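You operate a simulated robot arm through the tools that you are given. There is no shell and no other tool.

Carry out the task below with a simulated robot arm. There is one attempt and no reset: what you move stays moved.

JOB
Redo the slipped peel test on the strip in the tester.
Fine: crank back to the start, zero the display, shut both clamp knobs, peel to the red mark.

Only the result counts: the job must be done as asked and must still hold three seconds after the hand-in. Knocking over, shifting, dropping, spilling or breaking anything else fails it.

ROBOT AND FRAMES
A 6-joint arm with a two-finger parallel gripper, fixed in place. Base frame: the origin is at the foot of the arm, x ahead of it, y to its left, z up; the work surface is at about z = 0.007. Units: m, degrees, N and s.
With the tool pointing down near the work surface it reaches from about 0.14 to 0.58 m from the base axis. Its first joint turns from -66.0 to 66.0 degrees. Payload 2.1 kg.
The TCP is the grasp point between the finger pads, 0.03 m short of the fingertips. In the tool frame z runs along the fingers and y along their closing line. The gripper opens to 0.094 m. The fingers are 0.028 m wide and 0.01 m thick; the gripper's body (0.05 by 0.096 m) begins 0.055 m behind the TCP.
Orientation is that of the tool frame in the base frame, as a unit quaternion [x, y, z, w]. With the fingers straight down and closing along the base's y, the tool's x points along the base's -x, its y along +y and its z along -z.

CONTROLS
- The arm moves only by the tool servo_tool. Its argument "rows" is a list of rows, each a list of 7 numbers: the shift along the tool's x, y, z in units of 400 mm (1.0 is 400 mm), then the turn, a rotation vector about the tool's x, y, z in units of 60 degrees (1.0 is 60 degrees), then the finger opening in m, from 0 to 0.094. In form: [[dx, dy, dz, rx, ry, rz, gripper], ...]. A call has 1 to 20 rows; each row is the pose to reach, as a shift and turn from the pose commanded when the call began, along the tool's axes at that moment. A call with a number of a shift or a turn outside -1 to 1 is refused whole. Each row takes 0.2 s and may step no farther than 0.05 m and 8.6 degrees from the row before; otherwise, or with a gripper value out of range, the whole call is refused. A pose out of reach is approached as far as the arm can. The call stops where the force on the tool passes 40 N (or 10 N more than at its start, if that is more) or the arm is blocked; 0.2 s more then pass. The fingers move at their own pace (about 0.072 m/s each) and stop on an object; they squeeze with about 29 N. The grip force told is the motor's: it shows also when the fingers shut on nothing. Time passes only in rows, and 0.2 s behind the last, so rows that repeat a pose let the fingers close. It gives the time, the measured TCP pose, the force on the tool (base axes), the opening and the grip force at its end, in the units of the frame above (readings bear some noise), with the torque about the TCP (base axes, N m) and any sound that the robot's microphone picked up.
- Cameras (640 x 400 px; columns grow to the right, rows downward): "scene" is fixed at [0.0606, -0.3767, 0.4852]; the picture's right is [0.74, -0.67, 0.00], its down [-0.37, -0.41, -0.84] and it looks along [0.56, 0.62, -0.55] (base axes); focal length 303 px, centre (320, 200). "wrist" rides on the gripper at [0.076, 0.014, -0.103] in the tool frame; the picture's right is [-0.18, 0.98, 0.00], its down [-0.75, -0.14, -0.64] and it looks along [-0.63, -0.12, 0.77] (tool axes); focal length 243 px, centre (320, 200). There is no depth. A picture from a camera that has moved, and an enlarged one, comes with that camera's place and axes in the base frame and with its lens.
- grab_frame(camera): a new picture of that camera. No time passes.
- zoom(camera, box): a new picture of the part [left, top, right, bottom] of that camera's present view, enlarged. No time passes.
- sign_off(): hands the job in; it is judged then, once.

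Nothing tells you positions but the pictures and the camera data. Unless the task says otherwise, let go and move clear before handing in.

The tools are called after "Emit:" as name(argument=value, ...) on one line, values as JSON. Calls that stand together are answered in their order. servo_tool: Moves the arm, as the interface text tells. Its arguments: {"type":"object","properties":{"rows":{"type":"array"}},"required":["rows"]} The other tools are called the same way: grab_frame (camera) takes a picture; zoom (camera, box) takes an enlarged picture of a part of a camera's view; sign_off () hands the job in.

At the start:

```text
time: 0.0
ee_pos: [0.3749, 0.0453, 0.3255]
orientation: [0.0, 1.0, 0.001, 0.001]
wrist_force: [0.2, -0.1, -0.1]
moment: [0.02, -0.03, 0.0]
finger_gap: 0.0941
grasp_force: 0.0
```

scene: 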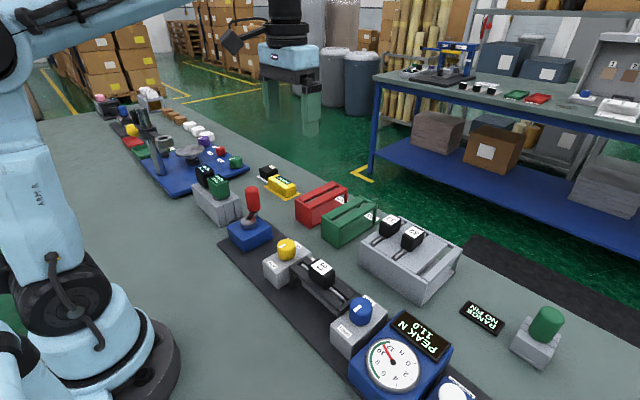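
wrist: 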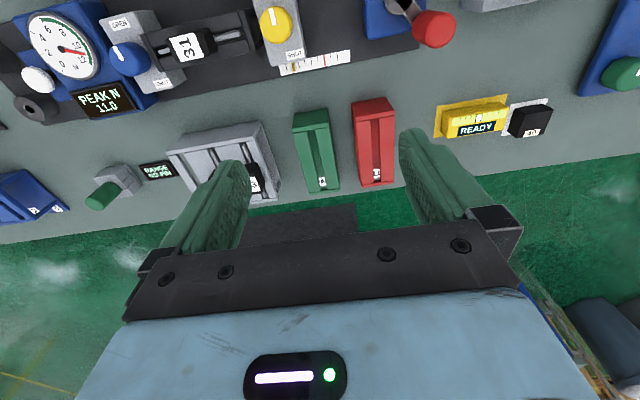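

I see a bench with many devices; the tester appears to be the dark-based line with a dial gauge, blue and yellow knobs, a sliding carriage and a red crank handle. I'll zoom in for detail before moving anything.

Emit:
zoom(camera="scene", box=[200, 170, 500, 400])

Emit:
zoom(camera="wrist", box=[0, 0, 240, 150])

Emit:
zoom(camera="wrist", box=[220, 0, 480, 160])

Emit:
zoom(camera="scene", box=[220, 180, 400, 300])

Emit:
zoom(camera="scene", box=[320, 280, 500, 400])

Emit:
zoom(camera="scene", box=[80, 80, 300, 230])

```text
1.74 times, centred on (350, 285) of scene
camera zoom: at [0.0606, -0.3767, 0.4852], right [0.74, -0.67, 0.0], down [-0.37, -0.41, -0.84], along [0.56, 0.62, -0.55], focal length 527 px, centre (268, 52)
```

zoom: 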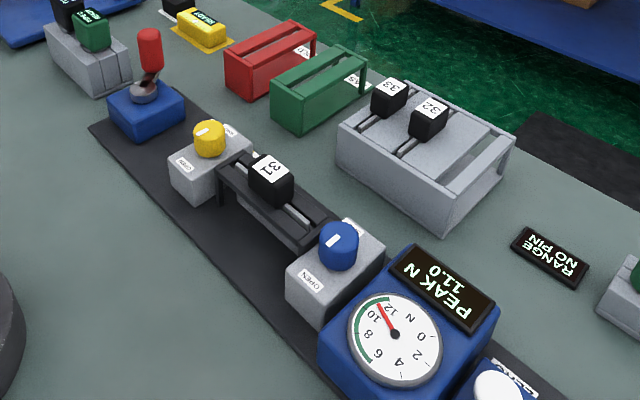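

```text
2.67 times, centred on (120, 75) of wrist
camera zoom: at [0.2976, 0.0583, 0.4273], right [0.18, 0.98, 0.0], down [0.75, -0.14, 0.64], along [0.63, -0.12, -0.77], focal length 647 px, centre (853, 533)
```

zoom: 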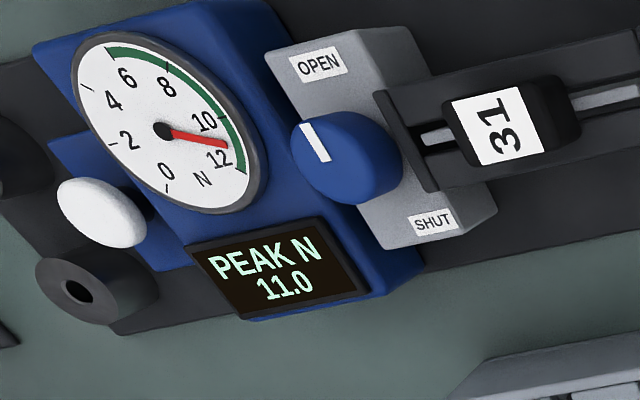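

```text
2.46 times, centred on (350, 80) of wrist
camera zoom: at [0.2976, 0.0583, 0.4273], right [0.18, 0.98, 0.0], down [0.75, -0.14, 0.64], along [0.63, -0.12, -0.77], focal length 597 px, centre (246, 495)
```

zoom: 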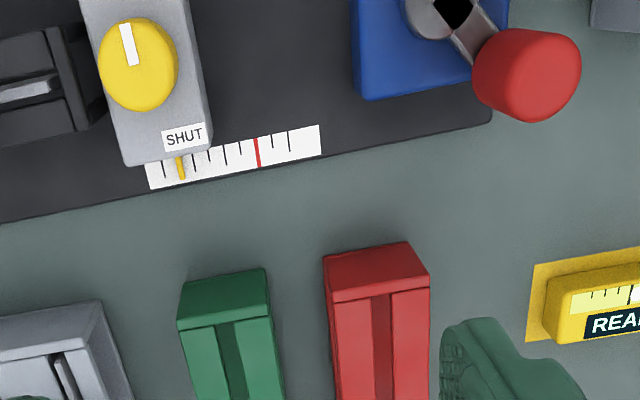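

```text
3.33 times, centred on (310, 240) of scene
camera zoom: at [0.0606, -0.3767, 0.4852], right [0.74, -0.67, 0.0], down [-0.37, -0.41, -0.84], along [0.56, 0.62, -0.55], focal length 1009 px, centre (353, 67)
```

zoom: 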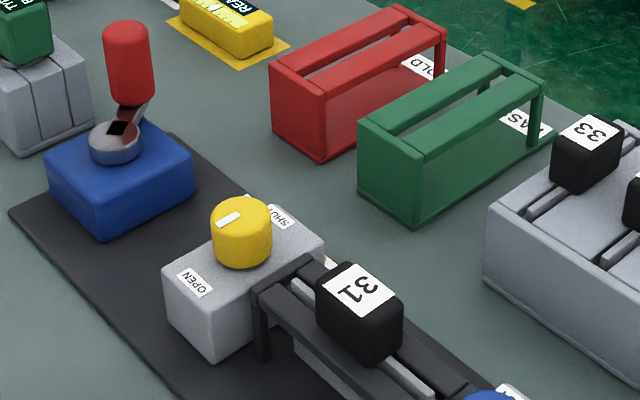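

```text
3.33 times, centred on (410, 340) of scene
camera zoom: at [0.0606, -0.3767, 0.4852], right [0.74, -0.67, 0.0], down [-0.37, -0.41, -0.84], along [0.56, 0.62, -0.55], focal length 1009 px, centre (20, -267)
```

zoom: 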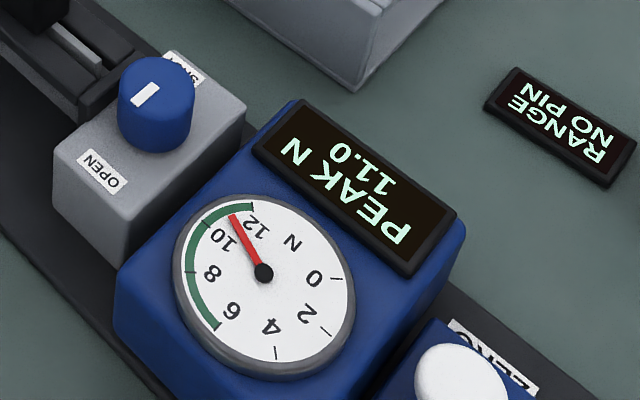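

```text
2.67 times, centred on (190, 155) of scene
camera zoom: at [0.0606, -0.3767, 0.4852], right [0.74, -0.67, 0.0], down [-0.37, -0.41, -0.84], along [0.56, 0.62, -0.55], focal length 807 px, centre (667, 320)
```

zoom: 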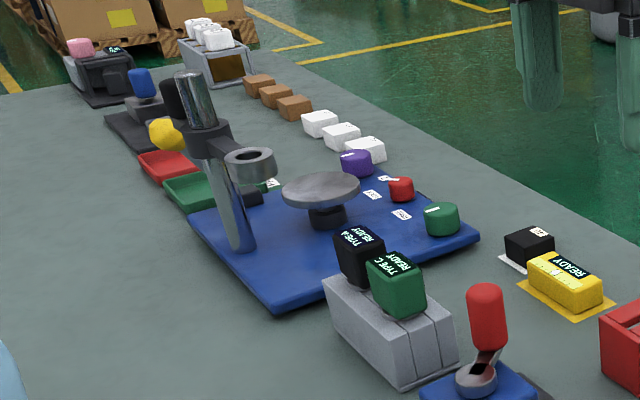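

The tester runs along y: gauge and ZERO button at the far right end (y about -0.35), blue-knob clamp, strip 31, yellow-knob carriage with the scale, and the crank near (0.31, 0.145). I'll look more closely at labels and the range pin before moving.

Emit:
zoom(camera="scene", box=[440, 270, 600, 390])

Emit:
zoom(camera="wrist", box=[0, 130, 200, 260])

Emit:
zoom(camera="wrist", box=[240, 20, 400, 120])

Emit:
zoom(camera="scene", box=[380, 30, 640, 160])

```text
3.33 times, centred on (520, 330) of scene
camera zoom: at [0.0606, -0.3767, 0.4852], right [0.74, -0.67, 0.0], down [-0.37, -0.41, -0.84], along [0.56, 0.62, -0.55], focal length 1009 px, centre (-347, -233)
```

zoom: 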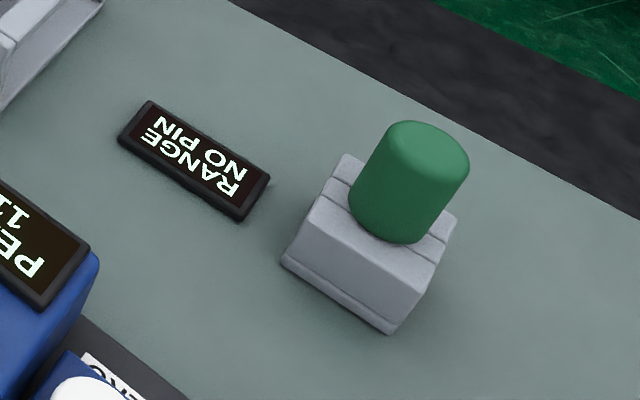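

```text
3.08 times, centred on (100, 195) of wrist
camera zoom: at [0.2976, 0.0583, 0.4273], right [0.18, 0.98, 0.0], down [0.75, -0.14, 0.64], along [0.63, -0.12, -0.77], focal length 746 px, centre (997, 215)
```

zoom: 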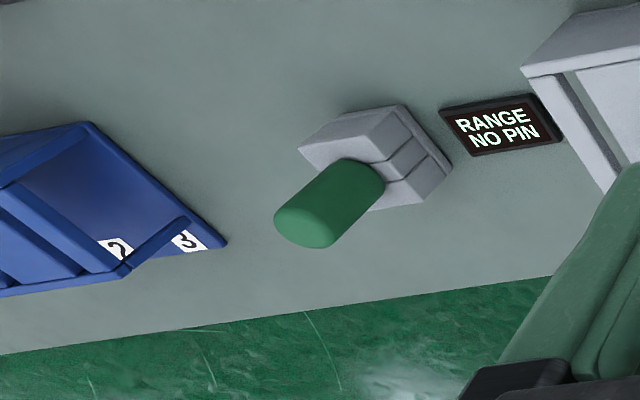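

```text
4.00 times, centred on (320, 70) of wrist
camera zoom: at [0.2976, 0.0583, 0.4273], right [0.18, 0.98, 0.0], down [0.75, -0.14, 0.64], along [0.63, -0.12, -0.77], focal length 970 px, centre (320, 720)
```

zoom: 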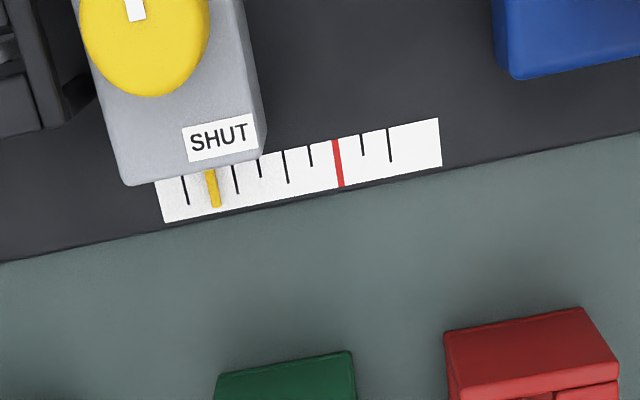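

```text
2.46 times, centred on (510, 95) of scene
camera zoom: at [0.0606, -0.3767, 0.4852], right [0.74, -0.67, 0.0], down [-0.37, -0.41, -0.84], along [0.56, 0.62, -0.55], focal length 745 px, centre (-148, 458)
```

zoom: 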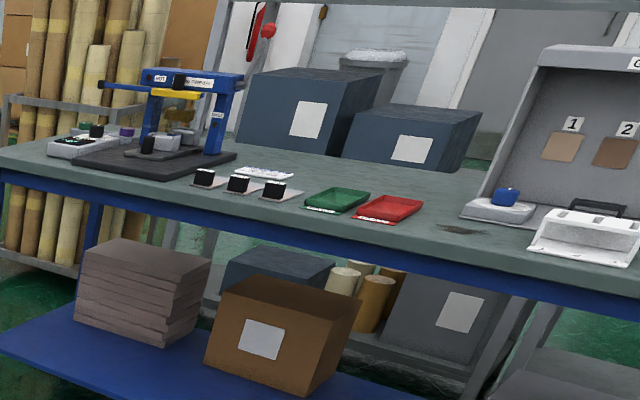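

Both knob pointers sit at OPEN, on the side nearest the base. The scale has ticks about 10 mm apart, and the pointer is near the second tick. I'll move to where the wrist camera is in line with the pointer for a parallax-free reading.

Emit:
servo_tool(rows=[[0.06, -0.034, 0.016, 0, 0, 0, 0.094], [0.12, -0.069, 0.032, 0, 0, 0, 0.094], [0.18, -0.103, 0.048, 0, 0, 0, 0.094], [0.2375, -0.1375, 0.064, 0, 0, 0, 0.094], [0.2375, -0.1375, 0.064, 0, 0, 0, 0.094]])

Emit:
grab_frame(camera="wrist")

Emit:
zoom(camera="wrist", box=[220, 60, 420, 185])

Emit:
zoom(camera="wrist", box=[400, 40, 600, 165])

Emit:
zoom(camera="wrist", box=[20, 60, 260, 210])

```text
time: 1.2
ee_pos: [0.2785, -0.0115, 0.2993]
orientation: [-0.001, 1.0, 0.001, 0.001]
wrist_force: [0.0, 0.2, 0.4]
moment: [0.02, 0.0, 0.01]
finger_gap: 0.094
grasp_force: 0.1
```

```text
taken
camera wrist: at [0.2013, 0.0027, 0.402], right [0.18, 0.98, 0.0], down [0.75, -0.14, 0.64], along [0.63, -0.12, -0.77], focal length 243 px, centre (320, 200)
```

wrist: 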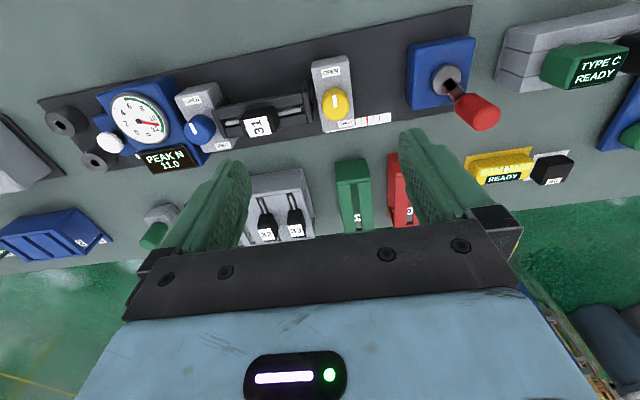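

```text
3.20 times, centred on (320, 122) of wrist
camera zoom: at [0.2013, 0.0027, 0.402], right [0.18, 0.98, 0.0], down [0.75, -0.14, 0.64], along [0.63, -0.12, -0.77], focal length 776 px, centre (320, 448)
```

zoom: 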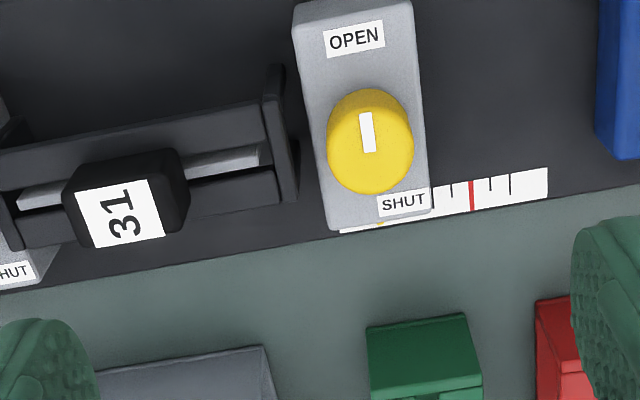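

```text
3.20 times, centred on (500, 102) of wrist
camera zoom: at [0.2013, 0.0027, 0.402], right [0.18, 0.98, 0.0], down [0.75, -0.14, 0.64], along [0.63, -0.12, -0.77], focal length 776 px, centre (-256, 512)
```

zoom: 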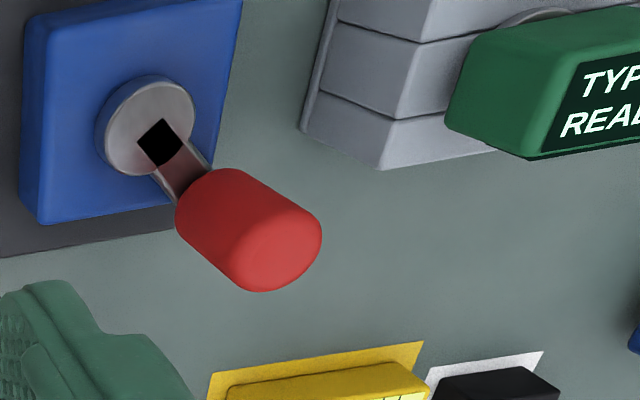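

```text
2.67 times, centred on (140, 135) of wrist
camera zoom: at [0.2013, 0.0027, 0.402], right [0.18, 0.98, 0.0], down [0.75, -0.14, 0.64], along [0.63, -0.12, -0.77], focal length 647 px, centre (800, 373)
```

zoom: 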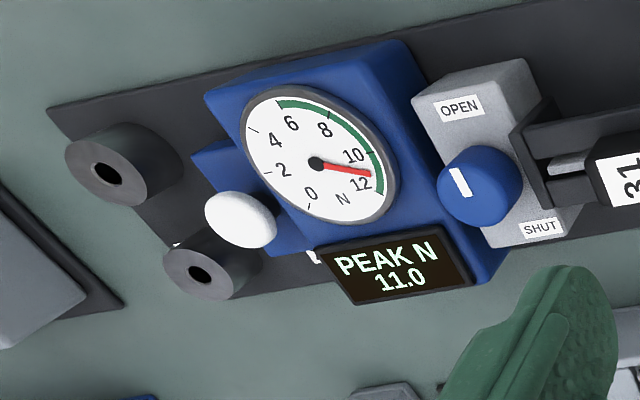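

The scale is hidden by the clamp from this angle, so I'll re-read it from further out later. Two dark sockets sit at the far end past the gauge, so I'll look at them, the pin and the ZERO button up close for any range labels.

Emit:
servo_tool(rows=[[0.012, -0.1, 0.0125, 0, 0, 0, 0.094], [0.024, -0.2, 0.025, 0, 0, 0, 0.094], [0.036, -0.3, 0.0375, 0, 0, 0, 0.094], [0.048, -0.4, 0.05, 0, 0, 0, 0.094], [0.06, -0.5, 0.0625, 0, 0, 0, 0.094], [0.072, -0.6, 0.075, 0, 0, 0, 0.094], [0.084, -0.7, 0.0875, 0, 0, 0, 0.094], [0.096, -0.796, 0.1, 0, 0, 0, 0.094], [0.096, -0.796, 0.1, 0, 0, 0, 0.094]])

Emit:
grab_frame(camera="wrist")

Emit:
zoom(camera="wrist", box=[140, 60, 380, 210])

Emit:
grab_frame(camera="scene")

```text
time: 3.2
ee_pos: [0.2405, -0.3285, 0.2602]
orientation: [-0.001, 1.0, 0.001, 0.0]
wrist_force: [-0.3, 0.2, -0.1]
moment: [0.01, -0.02, -0.02]
finger_gap: 0.0939
grasp_force: 0.0
```

```text
taken
camera wrist: at [0.1631, -0.3144, 0.3618], right [0.18, 0.98, 0.0], down [0.75, -0.14, 0.64], along [0.63, -0.12, -0.77], focal length 243 px, centre (320, 200)
```

wrist: 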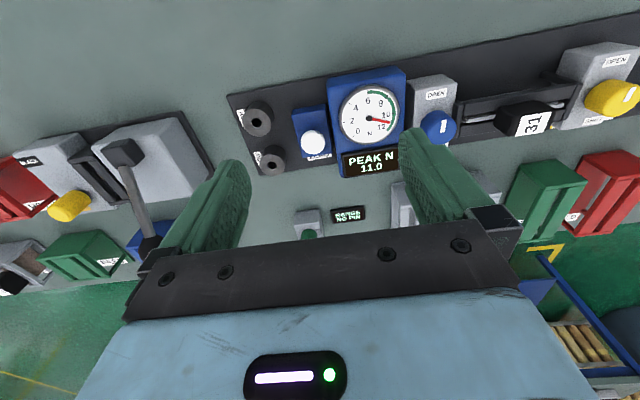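

```text
2.67 times, centred on (260, 135) of wrist
camera zoom: at [0.1631, -0.3144, 0.3618], right [0.18, 0.98, 0.0], down [0.75, -0.14, 0.64], along [0.63, -0.12, -0.77], focal length 647 px, centre (480, 373)
```

zoom: 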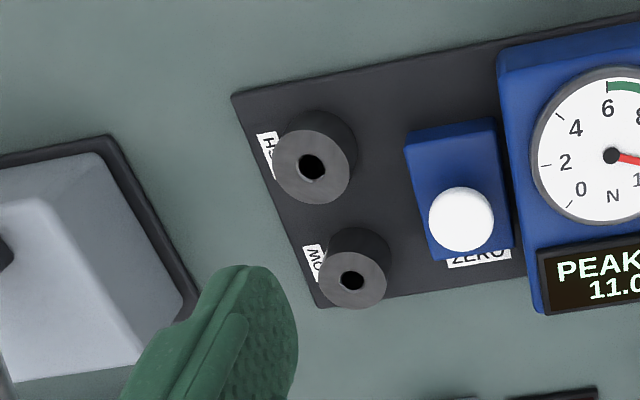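

```text
taken
```

scene: 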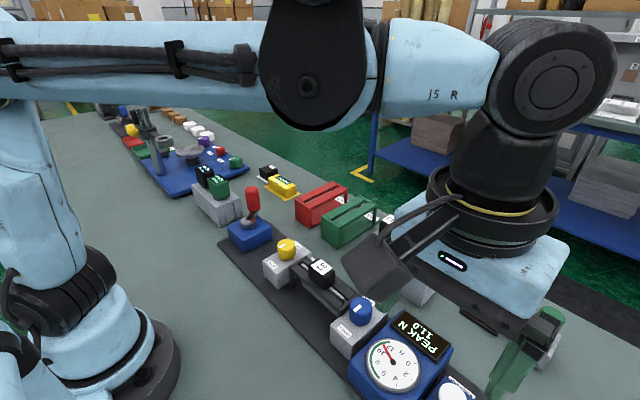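

The two sockets appear to be range sockets (HIGH/LOW) and nothing in the job calls for them, so I leave the pin alone. Next I'll take a parallax-free view of the scale and yellow knob, with the camera in line with the pointer and further forward.

Emit:
servo_tool(rows=[[-0.042, 0.099, -0.006, 0, 0, 0, 0.094], [-0.084, 0.198, -0.012, 0, 0, 0, 0.094], [-0.126, 0.297, -0.018, 0, 0, 0, 0.094], [-0.168, 0.396, -0.025, 0, 0, 0, 0.094], [-0.21, 0.495, -0.031, 0, 0, 0, 0.094], [-0.252, 0.594, -0.038, 0, 0, 0, 0.094], [-0.294, 0.693, -0.044, 0, 0, 0, 0.094], [-0.336, 0.791, -0.05, 0, 0, 0, 0.094], [-0.336, 0.791, -0.05, 0, 0, 0, 0.094]])

Emit:
grab_frame(camera="wrist")

Emit:
zoom(camera="wrist", box=[240, 0, 480, 150])

Emit:
zoom(camera="wrist", box=[290, 30, 410, 105])

```text
time: 5.2
ee_pos: [0.376, -0.0133, 0.2804]
orientation: [-0.001, 1.0, 0.001, 0.001]
wrist_force: [-0.6, -0.5, -0.7]
moment: [0.01, 0.02, 0.0]
finger_gap: 0.0941
grasp_force: 0.1
```

```text
taken
camera wrist: at [0.2986, -0.0004, 0.3819], right [0.18, 0.98, 0.0], down [0.75, -0.14, 0.64], along [0.63, -0.12, -0.77], focal length 243 px, centre (320, 200)
```

wrist: 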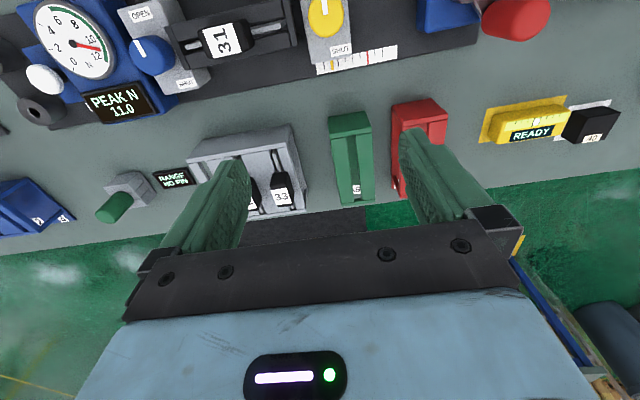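

```text
2.67 times, centred on (360, 75) of wrist
camera zoom: at [0.2986, -0.0004, 0.3819], right [0.18, 0.98, 0.0], down [0.75, -0.14, 0.64], along [0.63, -0.12, -0.77], focal length 647 px, centre (213, 533)
```

zoom: 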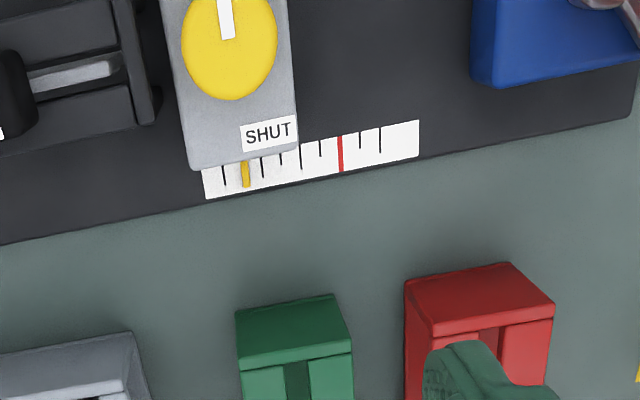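

```text
5.33 times, centred on (350, 68) of wrist
camera zoom: at [0.2986, -0.0004, 0.3819], right [0.18, 0.98, 0.0], down [0.75, -0.14, 0.64], along [0.63, -0.12, -0.77], focal length 1294 px, centre (160, 907)
```

zoom: 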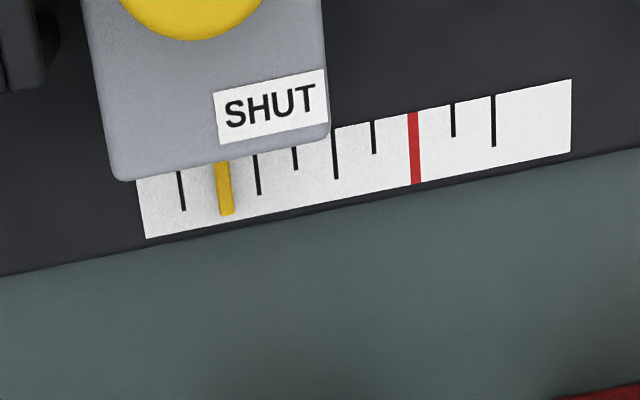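

The pointer is at about 10.5 mm, the first tick is the start, and the red mark is at 60 mm. Now I'll take a closer look at the crank to fix the hub and handle positions.

Emit:
servo_tool(rows=[[0.063, 0.0715, 0.02, 0, 0, 0, 0.094], [0.126, 0.143, 0.04, 0, 0, 0, 0.094], [0.189, 0.2145, 0.06, 0, 0, 0, 0.094], [0.252, 0.286, 0.08, 0, 0, 0, 0.094], [0.315, 0.3575, 0.1, 0, 0, 0, 0.094], [0.315, 0.3575, 0.1, 0, 0, 0, 0.094]])

Emit:
grab_frame(camera="wrist")

Emit:
zoom(camera="wrist", box=[270, 60, 470, 185])

Emit:
zoom(camera="scene", box=[190, 160, 350, 260])

```text
time: 6.6
ee_pos: [0.2495, 0.1314, 0.2391]
orientation: [-0.001, 1.0, 0.001, 0.001]
wrist_force: [-0.3, 0.1, 0.1]
moment: [-0.01, 0.0, 0.04]
finger_gap: 0.0938
grasp_force: 0.1
```

```text
taken
camera wrist: at [0.1722, 0.1454, 0.3398], right [0.18, 0.98, 0.0], down [0.75, -0.14, 0.64], along [0.63, -0.12, -0.77], focal length 243 px, centre (320, 200)
```

wrist: 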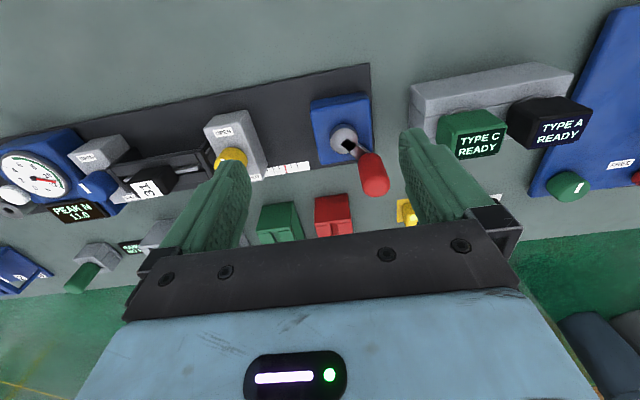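

```text
3.20 times, centred on (370, 122) of wrist
camera zoom: at [0.1722, 0.1454, 0.3398], right [0.18, 0.98, 0.0], down [0.75, -0.14, 0.64], along [0.63, -0.12, -0.77], focal length 776 px, centre (160, 448)
```

zoom: 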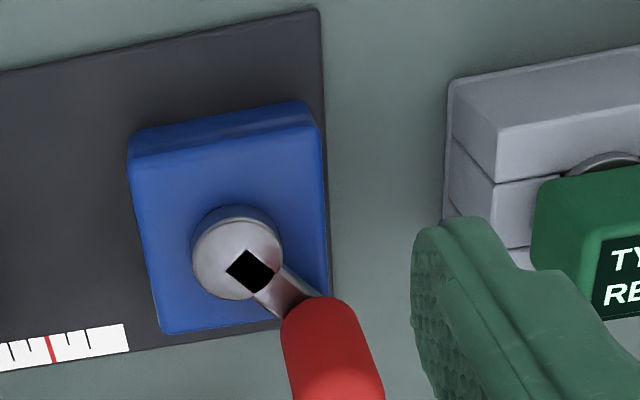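

```text
4.00 times, centred on (270, 210) of scene
camera zoom: at [0.0606, -0.3767, 0.4852], right [0.74, -0.67, 0.0], down [-0.37, -0.41, -0.84], along [0.56, 0.62, -0.55], focal length 1211 px, centre (520, 160)
```

zoom: 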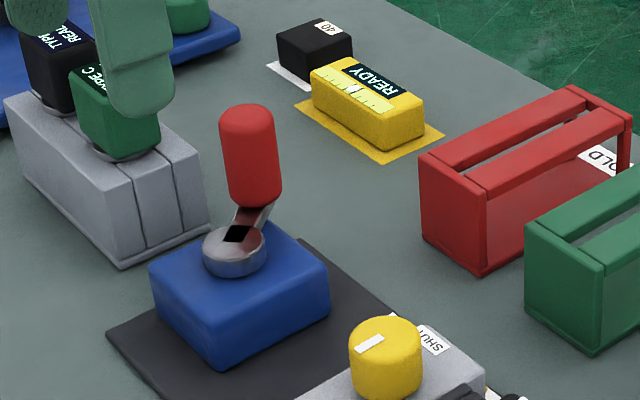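

The hub is at about (0.313, 0.150) and the handle at about (0.342, 0.178), topping out near z = 0.12. I'll move above the handle and check alignment before descending.

Emit:
servo_tool(rows=[[-0.0771, 0.0388, 0.033, 0, 0, 0, 0.065], [-0.1542, 0.0777, 0.066, 0, 0, 0, 0.065], [-0.2313, 0.1165, 0.1, 0, 0, 0, 0.065], [-0.2313, 0.1165, 0.1, 0, 0, 0, 0.065]])

Emit:
grab_frame(camera="wrist")

Emit:
zoom(camera="scene", box=[190, 100, 350, 260])

```text
time: 7.6
ee_pos: [0.3412, 0.1785, 0.1987]
orientation: [-0.001, 1.0, 0.001, 0.001]
wrist_force: [-0.2, -0.5, 0.2]
moment: [-0.01, -0.01, 0.04]
finger_gap: 0.0651
grasp_force: 0.2
```

```text
taken
camera wrist: at [0.2652, 0.1926, 0.3008], right [0.18, 0.98, 0.0], down [0.75, -0.14, 0.64], along [0.63, -0.12, -0.77], focal length 243 px, centre (320, 200)
```

wrist: 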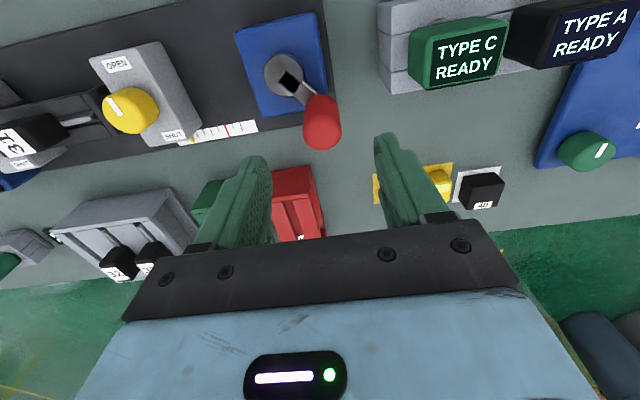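

```text
2.50 times, centred on (270, 180) of scene
camera zoom: at [0.0606, -0.3767, 0.4852], right [0.74, -0.67, 0.0], down [-0.37, -0.41, -0.84], along [0.56, 0.62, -0.55], focal length 757 px, centre (445, 250)
```

zoom: 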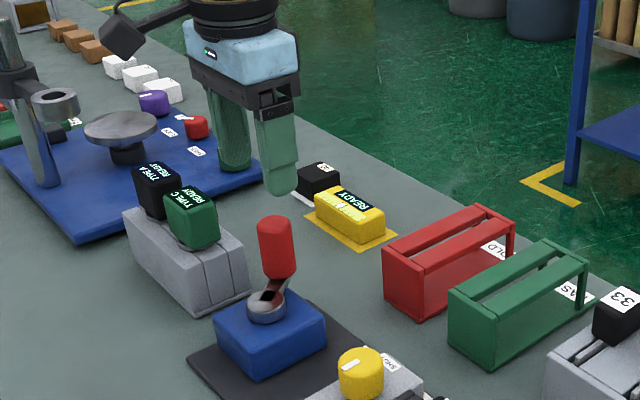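

Alignment looks good (the handle is between the fingers). I'll descend to about z = 0.098 with the fingers straddling the handle, then close on it.

Emit:
servo_tool(rows=[[-0.002, 0, 0.06, 0, 0, 0, 0.065], [-0.004, 0, 0.12, 0, 0, 0, 0.065], [-0.005, 0, 0.18, 0, 0, 0, 0.065], [-0.005, 0, 0.22, 0, 0, 0, 0.065], [-0.005, 0, 0.25, 0, 0, 0, 0.065], [-0.005, 0, 0.25, 0, 0, 0, 0.065]])

Emit:
grab_frame(camera="wrist")

Emit:
zoom(camera="scene", box=[190, 120, 350, 260])

```text
time: 9.0
ee_pos: [0.3435, 0.1773, 0.0995]
orientation: [-0.001, 1.0, 0.001, 0.0]
wrist_force: [0.1, 0.7, 0.1]
moment: [-0.02, 0.0, 0.01]
finger_gap: 0.0652
grasp_force: 0.1
```

```text
taken
camera wrist: at [0.2669, 0.1909, 0.2012], right [0.18, 0.98, 0.0], down [0.75, -0.14, 0.64], along [0.63, -0.12, -0.77], focal length 243 px, centre (320, 200)
```

wrist: 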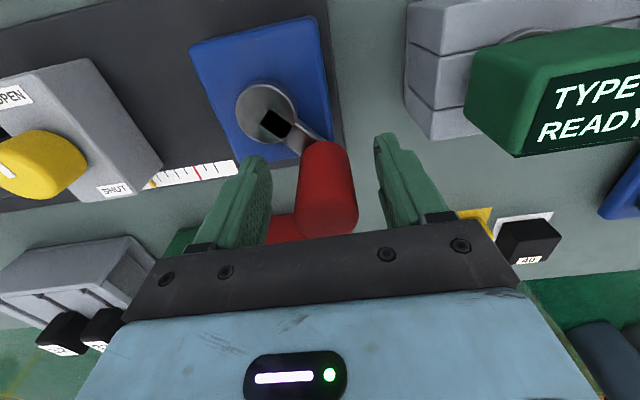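

```text
2.86 times, centred on (270, 190) of scene
camera zoom: at [0.0606, -0.3767, 0.4852], right [0.74, -0.67, 0.0], down [-0.37, -0.41, -0.84], along [0.56, 0.62, -0.55], focal length 865 px, centre (463, 229)
```

zoom: 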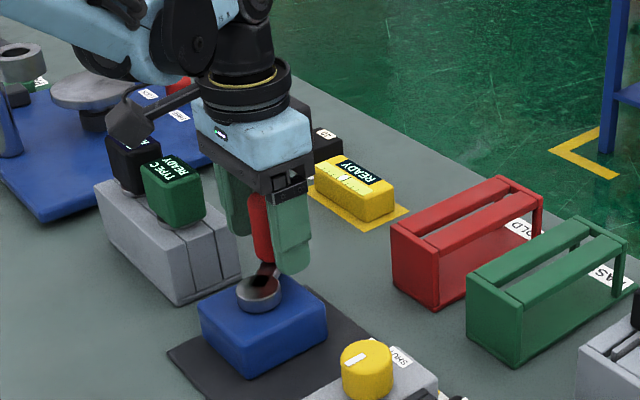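

The handle is well between the fingers and they clear the crank arm and box. I'll close on it and check forces.

Emit:
servo_tool(rows=[[0, 0.003, 0, 0, 0, 0, 0.05], [0, 0.003, 0, 0, 0, 0, 0.03], [0, 0.003, 0, 0, 0, 0, 0.02], [0, 0.003, 0, 0, 0, 0, 0.02], [0, 0.003, 0, 0, 0, 0, 0.02]])

Emit:
grab_frame(camera="wrist")

```text
time: 10.2
ee_pos: [0.3443, 0.1791, 0.0992]
orientation: [-0.001, 1.0, 0.0, 0.001]
wrist_force: [7.2, 9.4, -6.1]
moment: [-0.59, 0.22, -0.03]
finger_gap: 0.0339
grasp_force: 45.0
```

```text
taken
camera wrist: at [0.2672, 0.1925, 0.2015], right [0.18, 0.98, 0.0], down [0.75, -0.14, 0.64], along [0.63, -0.12, -0.77], focal length 243 px, centre (320, 200)
```

wrist: 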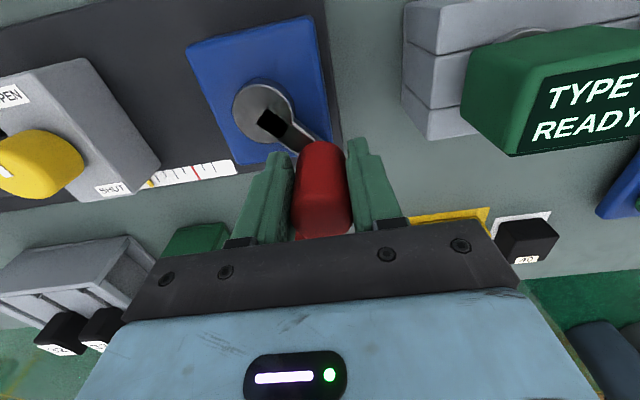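

The handle is 34 mm thick and firmly held. I'll test a small counter-clockwise turn (20°) to learn the direction, resistance and whether the grip slips.

Emit:
servo_tool(rows=[[0.0072, 0.0062, 0, 0, 0, 0, 0.02], [0.0144, 0.0123, 0, 0, 0, 0, 0.02], [0.0226, 0.0171, 0, 0, 0, 0, 0.02], [0.0308, 0.0219, 0, 0, 0, 0, 0.02], [0.0308, 0.0219, 0, 0, 0, 0, 0.02]])

Emit:
grab_frame(camera="wrist")

Emit:
zoom(camera="wrist", box=[90, 130, 250, 230])

```text
time: 10.7
ee_pos: [0.3446, 0.1804, 0.1004]
orientation: [-0.001, 1.0, -0.001, 0.007]
wrist_force: [2.0, -0.3, -3.1]
moment: [0.06, 0.24, 0.08]
finger_gap: 0.0335
grasp_force: 45.3
stopped in row 2: the force on the tool passed its limit at 43 N (the readings are from after the stop); the commanded pose is now the measured one
```

```text
taken
camera wrist: at [0.2658, 0.1944, 0.2007], right [0.18, 0.98, 0.0], down [0.75, -0.14, 0.65], along [0.64, -0.12, -0.76], focal length 243 px, centre (320, 200)
```

wrist: 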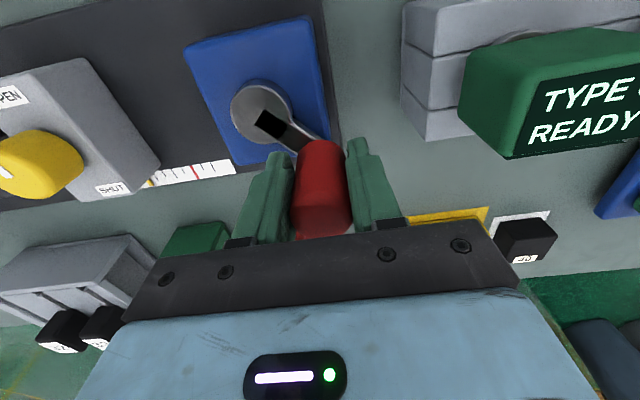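

```text
4.00 times, centred on (170, 180) of wrist
camera zoom: at [0.2658, 0.1944, 0.2007], right [0.18, 0.98, 0.0], down [0.75, -0.14, 0.65], along [0.64, -0.12, -0.76], focal length 970 px, centre (920, 280)
```

zoom: 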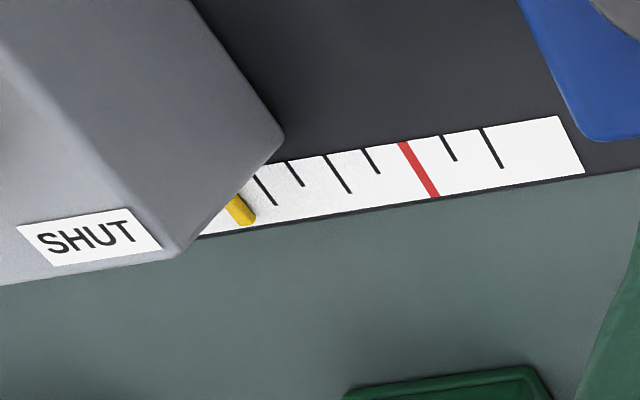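

The crank did not move counter-clockwise before 43 N built up, so that direction may be blocked or stiff. I'll try the other way gently.

Emit:
servo_tool(rows=[[-0.003, -0.0036, 0, 0, 0, 0, 0.02], [-0.006, -0.0073, 0, 0, 0, 0, 0.02], [-0.009, -0.011, 0, 0, 0, 0, 0.02], [-0.012, -0.0146, 0, 0, 0, 0, 0.02]])

Emit:
grab_frame(camera="wrist")

```text
time: 11.8
ee_pos: [0.3493, 0.176, 0.1004]
orientation: [-0.002, 1.0, 0.001, 0.007]
wrist_force: [2.0, 3.3, -6.9]
moment: [-0.34, 0.29, -0.06]
finger_gap: 0.0318
grasp_force: 45.1
stopped in row 4: the force on the tool passed its limit at 42 N (the readings are from after the stop); the commanded pose is now the measured one
```

```text
taken
camera wrist: at [0.2709, 0.1896, 0.2006], right [0.18, 0.98, 0.01], down [0.74, -0.14, 0.65], along [0.64, -0.11, -0.76], focal length 243 px, centre (320, 200)
```

wrist: 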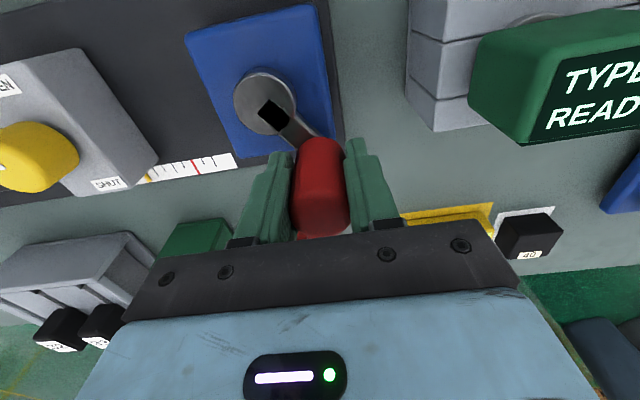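

The handle moved this time. I'll check whether the carriage pointer moved and which way.

Emit:
zoom(camera="wrist", box=[90, 120, 250, 220])

Emit:
zoom(camera="wrist", box=[180, 20, 340, 160])

Emit:
zoom(camera="scene", box=[200, 160, 340, 280])

```text
4.00 times, centred on (170, 170) of wrist
camera zoom: at [0.2709, 0.1896, 0.2006], right [0.18, 0.98, 0.01], down [0.74, -0.14, 0.65], along [0.64, -0.11, -0.76], focal length 970 px, centre (920, 320)
```

zoom: 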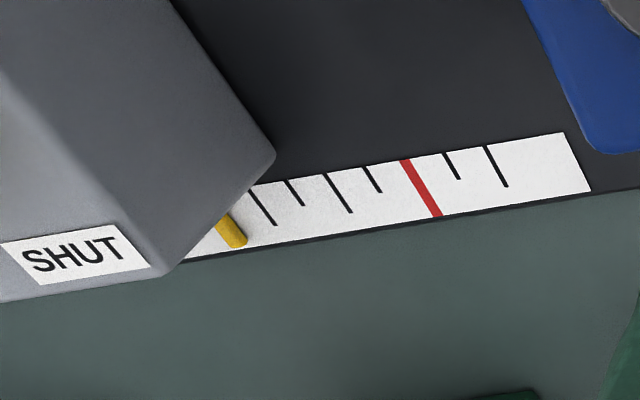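

```text
2.86 times, centred on (260, 90) of wrist
camera zoom: at [0.2709, 0.1896, 0.2006], right [0.18, 0.98, 0.01], down [0.74, -0.14, 0.65], along [0.64, -0.11, -0.76], focal length 693 px, centre (491, 514)
```

zoom: 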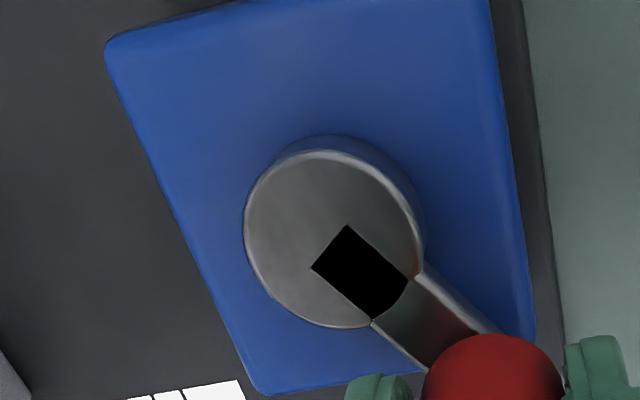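

```text
3.33 times, centred on (270, 220) of scene
camera zoom: at [0.0606, -0.3767, 0.4852], right [0.74, -0.67, 0.0], down [-0.37, -0.41, -0.84], along [0.56, 0.62, -0.55], focal length 1009 px, centre (487, 133)
```

zoom: 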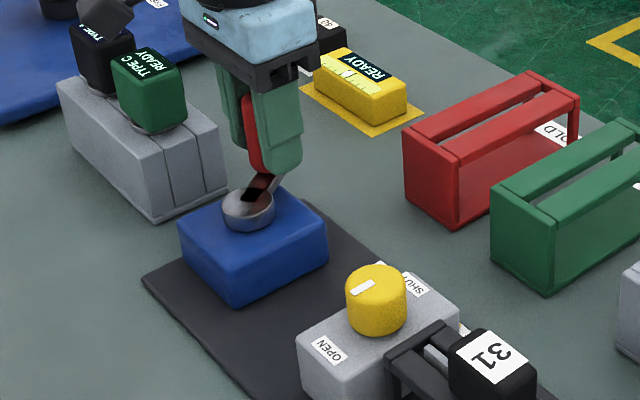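

Clockwise is "back": about 7.5° of crank moved the pointer back roughly 2 mm, so roughly 30° more should reach the start. I'll continue clockwise slowly along the circle about (0.3145, 0.1505), turning the tool with the crank.

Emit:
servo_tool(rows=[[-0.0014, -0.0019, 0, 0, 0, 0.0208, 0.02], [-0.0027, -0.0039, 0, 0, 0, 0.0417, 0.02], [-0.004, -0.0058, 0, 0, 0, 0.0625, 0.02], [-0.0052, -0.0079, 0, 0, 0, 0.0833, 0.02], [-0.0064, -0.0099, 0, 0, 0, 0.1042, 0.02], [-0.0076, -0.0119, 0, 0, 0, 0.125, 0.02], [-0.0087, -0.014, 0, 0, 0, 0.1458, 0.02], [-0.0098, -0.0161, 0, 0, 0, 0.1667, 0.02]])

Emit:
grab_frame(camera="wrist")

Emit:
zoom(camera="wrist", box=[90, 120, 250, 220])

```text
time: 13.6
ee_pos: [0.3535, 0.1694, 0.0999]
orientation: [0.086, 0.996, 0.002, 0.008]
wrist_force: [13.5, 11.4, 4.4]
moment: [-0.53, -0.09, -0.16]
finger_gap: 0.0319
grasp_force: 44.3
```

```text
taken
camera wrist: at [0.2785, 0.1962, 0.2006], right [0.35, 0.94, 0.01], down [0.71, -0.27, 0.65], along [0.61, -0.22, -0.76], focal length 243 px, centre (320, 200)
```

wrist: 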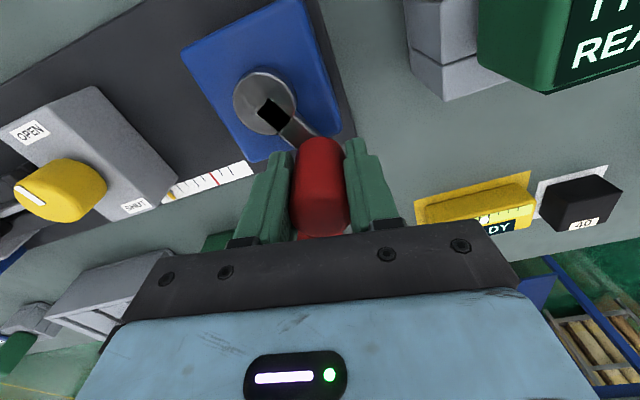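

```text
4.00 times, centred on (170, 170) of wrist
camera zoom: at [0.2785, 0.1962, 0.2006], right [0.35, 0.94, 0.01], down [0.71, -0.27, 0.65], along [0.61, -0.22, -0.76], focal length 970 px, centre (920, 320)
```

zoom: 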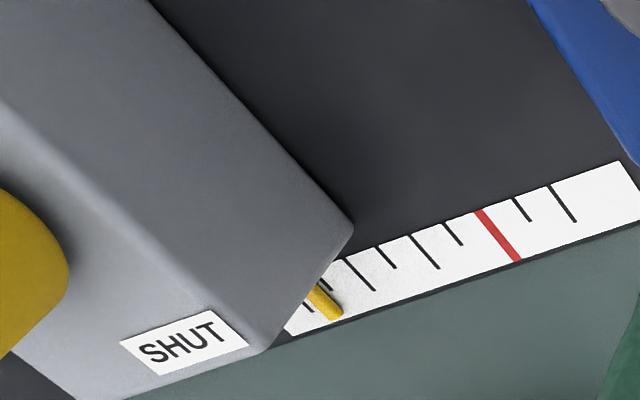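

It turns smoothly, with about 17 N pushing radially outward, so the true radius is about 1 mm larger. I'll correct for that and continue another 10°.

Emit:
servo_tool(rows=[[-0.0022, -0.0014, 0, 0, 0, 0.0208, 0.02], [-0.0044, -0.0028, 0, 0, 0, 0.0417, 0.02], [-0.0065, -0.0042, 0, 0, 0, 0.0625, 0.02], [-0.0078, -0.0063, 0, 0, 0, 0.0833, 0.02], [-0.009, -0.0083, 0, 0, 0, 0.1042, 0.02], [-0.0102, -0.0105, 0, 0, 0, 0.125, 0.02], [-0.0113, -0.0126, 0, 0, 0, 0.1458, 0.02], [-0.0124, -0.0148, 0, 0, 0, 0.1667, 0.02]])

Emit:
zoom(camera="wrist", box=[90, 120, 330, 270])

Emit:
zoom(camera="wrist", box=[120, 150, 240, 225])

```text
time: 15.3
ee_pos: [0.3551, 0.163, 0.0998]
orientation: [0.173, 0.985, 0.001, 0.006]
wrist_force: [-13.0, -4.3, 11.4]
moment: [-0.73, 0.35, 0.03]
finger_gap: 0.032
grasp_force: 45.0
```

```text
2.67 times, centred on (210, 195) of wrist
camera zoom: at [0.2876, 0.2016, 0.2009], right [0.51, 0.86, 0.01], down [0.65, -0.39, 0.65], along [0.56, -0.33, -0.76], focal length 647 px, centre (613, 213)
```

zoom: 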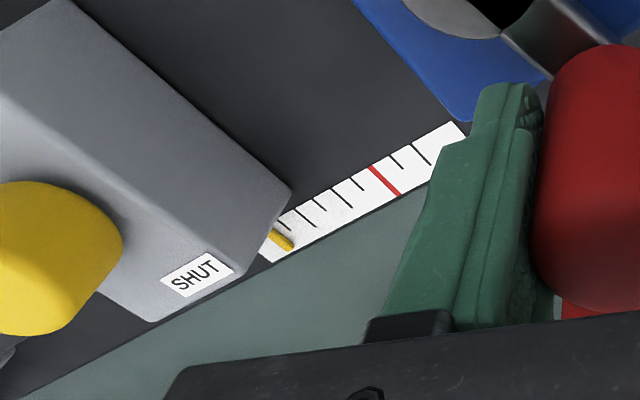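

```text
5.33 times, centred on (180, 188) of wrist
camera zoom: at [0.2876, 0.2016, 0.2009], right [0.51, 0.86, 0.01], down [0.65, -0.39, 0.65], along [0.56, -0.33, -0.76], focal length 1294 px, centre (1067, 267)
```

zoom: 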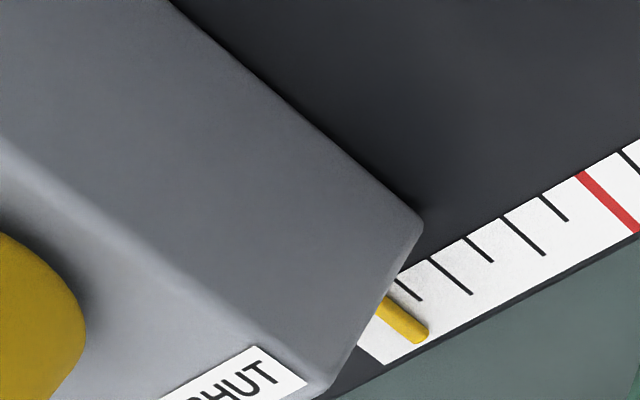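

About 3 mm remain to the start tick. I'll take a full wrist frame to refine the hub centre and crank angle before the last bit.

Emit:
grab_frame(camera="wrist")

Emit:
zoom(camera="wrist", box=[200, 40, 380, 160])

```text
taken
camera wrist: at [0.2876, 0.2016, 0.2009], right [0.51, 0.86, 0.01], down [0.65, -0.39, 0.65], along [0.56, -0.33, -0.76], focal length 243 px, centre (320, 200)
```

wrist: 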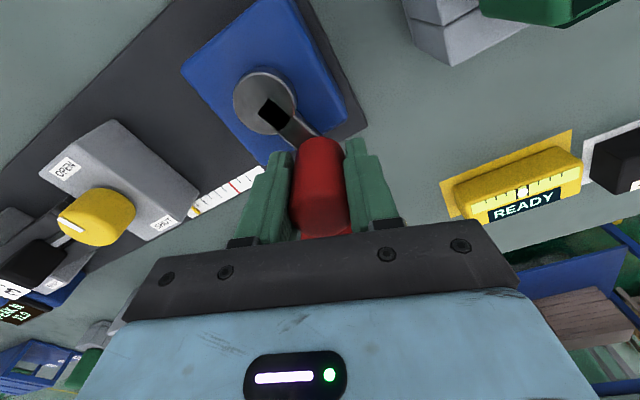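

```text
3.33 times, centred on (290, 100) of wrist
camera zoom: at [0.2876, 0.2016, 0.2009], right [0.51, 0.86, 0.01], down [0.65, -0.39, 0.65], along [0.56, -0.33, -0.76], focal length 809 px, centre (420, 533)
```

zoom: 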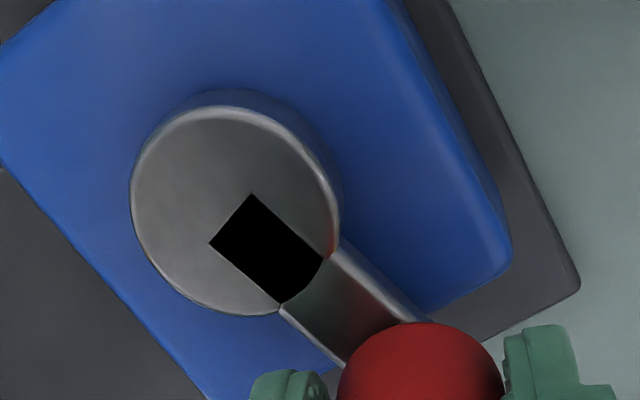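

Refined: hub at (0.3138, 0.1498), radius about 44 mm, crank now about 16° from +x. I'll continue clockwise another 10°.

Emit:
servo_tool(rows=[[-0.0008, -0.0028, 0, 0, 0, 0.0208, 0.02], [-0.0016, -0.0057, 0, 0, 0, 0.0417, 0.02], [-0.0024, -0.0085, 0, 0, 0, 0.0625, 0.02], [-0.0037, -0.0106, 0, 0, 0, 0.0833, 0.02], [-0.0049, -0.0126, 0, 0, 0, 0.1042, 0.02], [-0.0061, -0.0148, 0, 0, 0, 0.125, 0.02], [-0.0072, -0.0169, 0, 0, 0, 0.1458, 0.02], [-0.0083, -0.0191, 0, 0, 0, 0.1667, 0.02]])

Emit:
grab_frame(camera="wrist")

Emit:
zoom(camera="wrist", box=[140, 150, 260, 225])

Emit:
zoom(camera="scene", box=[200, 200, 340, 300])

```text
time: 17.2
ee_pos: [0.3579, 0.1548, 0.0999]
orientation: [0.256, 0.967, 0.002, 0.006]
wrist_force: [4.7, 4.5, -8.7]
moment: [-0.96, 1.25, -0.14]
finger_gap: 0.0316
grasp_force: 45.0
stopped in row 8: the force on the tool passed its limit at 42 N (the readings are from after the stop); the commanded pose is now the measured one
```

```text
taken
camera wrist: at [0.2967, 0.2044, 0.2011], right [0.65, 0.76, 0.01], down [0.58, -0.5, 0.65], along [0.5, -0.41, -0.76], focal length 243 px, centre (320, 200)
```

wrist: 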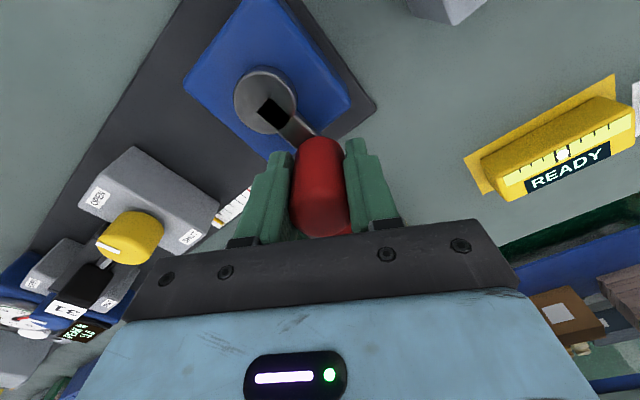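

```text
5.33 times, centred on (200, 188) of wrist
camera zoom: at [0.2967, 0.2044, 0.2011], right [0.65, 0.76, 0.01], down [0.58, -0.5, 0.65], along [0.5, -0.41, -0.76], focal length 1294 px, centre (960, 267)
```

zoom: 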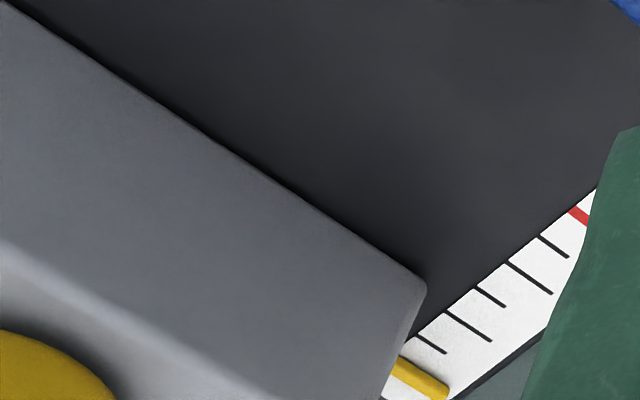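

```text
4.00 times, centred on (270, 250) of scene
camera zoom: at [0.0606, -0.3767, 0.4852], right [0.74, -0.67, 0.0], down [-0.37, -0.41, -0.84], along [0.56, 0.62, -0.55], focal length 1211 px, centre (520, 0)
```

zoom: 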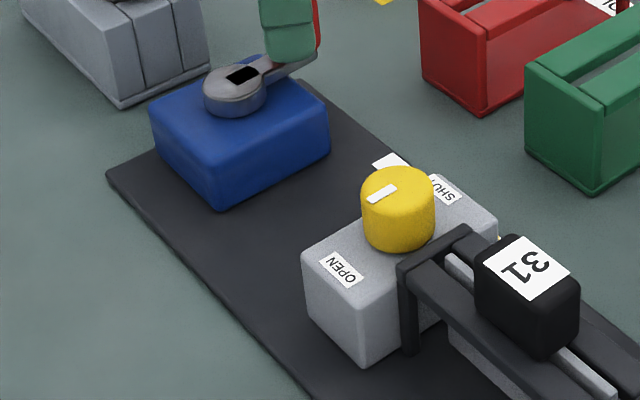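

Force hit the limit near the end, with the pointer within about 1 mm of the start tick. I'll nudge a little further to see whether this is the end stop.

Emit:
servo_tool(rows=[[-0.0007, -0.001, 0, 0, 0, 0.0104, 0.02], [-0.0014, -0.002, 0, 0, 0, 0.0208, 0.02], [-0.0021, -0.003, 0, 0, 0, 0.0312, 0.02], [-0.0028, -0.004, 0, 0, 0, 0.0417, 0.02], [-0.0034, -0.005, 0, 0, 0, 0.052, 0.02], [-0.0041, -0.006, 0, 0, 0, 0.0625, 0.02], [-0.0047, -0.007, 0, 0, 0, 0.073, 0.02], [-0.0054, -0.0081, 0, 0, 0, 0.0833, 0.02]])

Emit:
grab_frame(camera="wrist")

Emit:
zoom(camera="scene", box=[200, 200, 340, 300])

```text
time: 19.0
ee_pos: [0.3569, 0.1514, 0.0995]
orientation: [0.298, 0.955, 0.005, 0.008]
wrist_force: [15.3, 13.8, -21.0]
moment: [-2.45, 0.41, 0.99]
finger_gap: 0.0318
grasp_force: 44.7
```

```text
taken
camera wrist: at [0.3012, 0.2057, 0.2011], right [0.71, 0.7, 0.02], down [0.53, -0.55, 0.65], along [0.47, -0.45, -0.76], focal length 243 px, centre (320, 200)
```

wrist: 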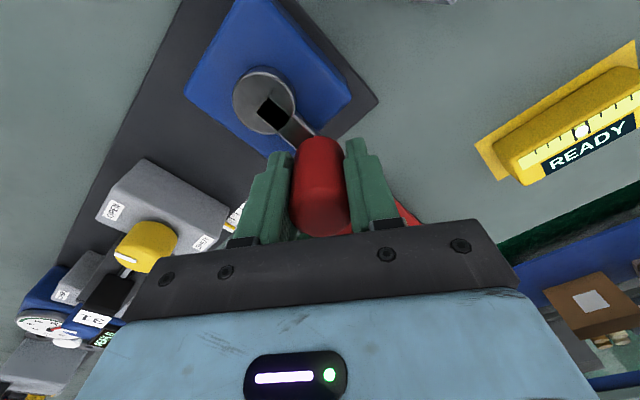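

```text
4.00 times, centred on (270, 250) of scene
camera zoom: at [0.0607, -0.3766, 0.4852], right [0.74, -0.67, 0.0], down [-0.37, -0.41, -0.84], along [0.56, 0.62, -0.55], focal length 1211 px, centre (520, 0)
```

zoom: 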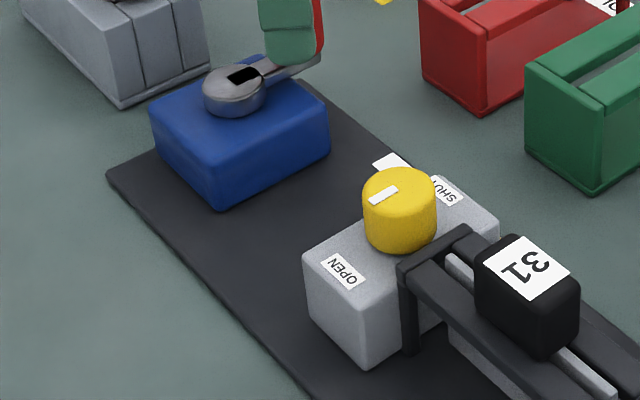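

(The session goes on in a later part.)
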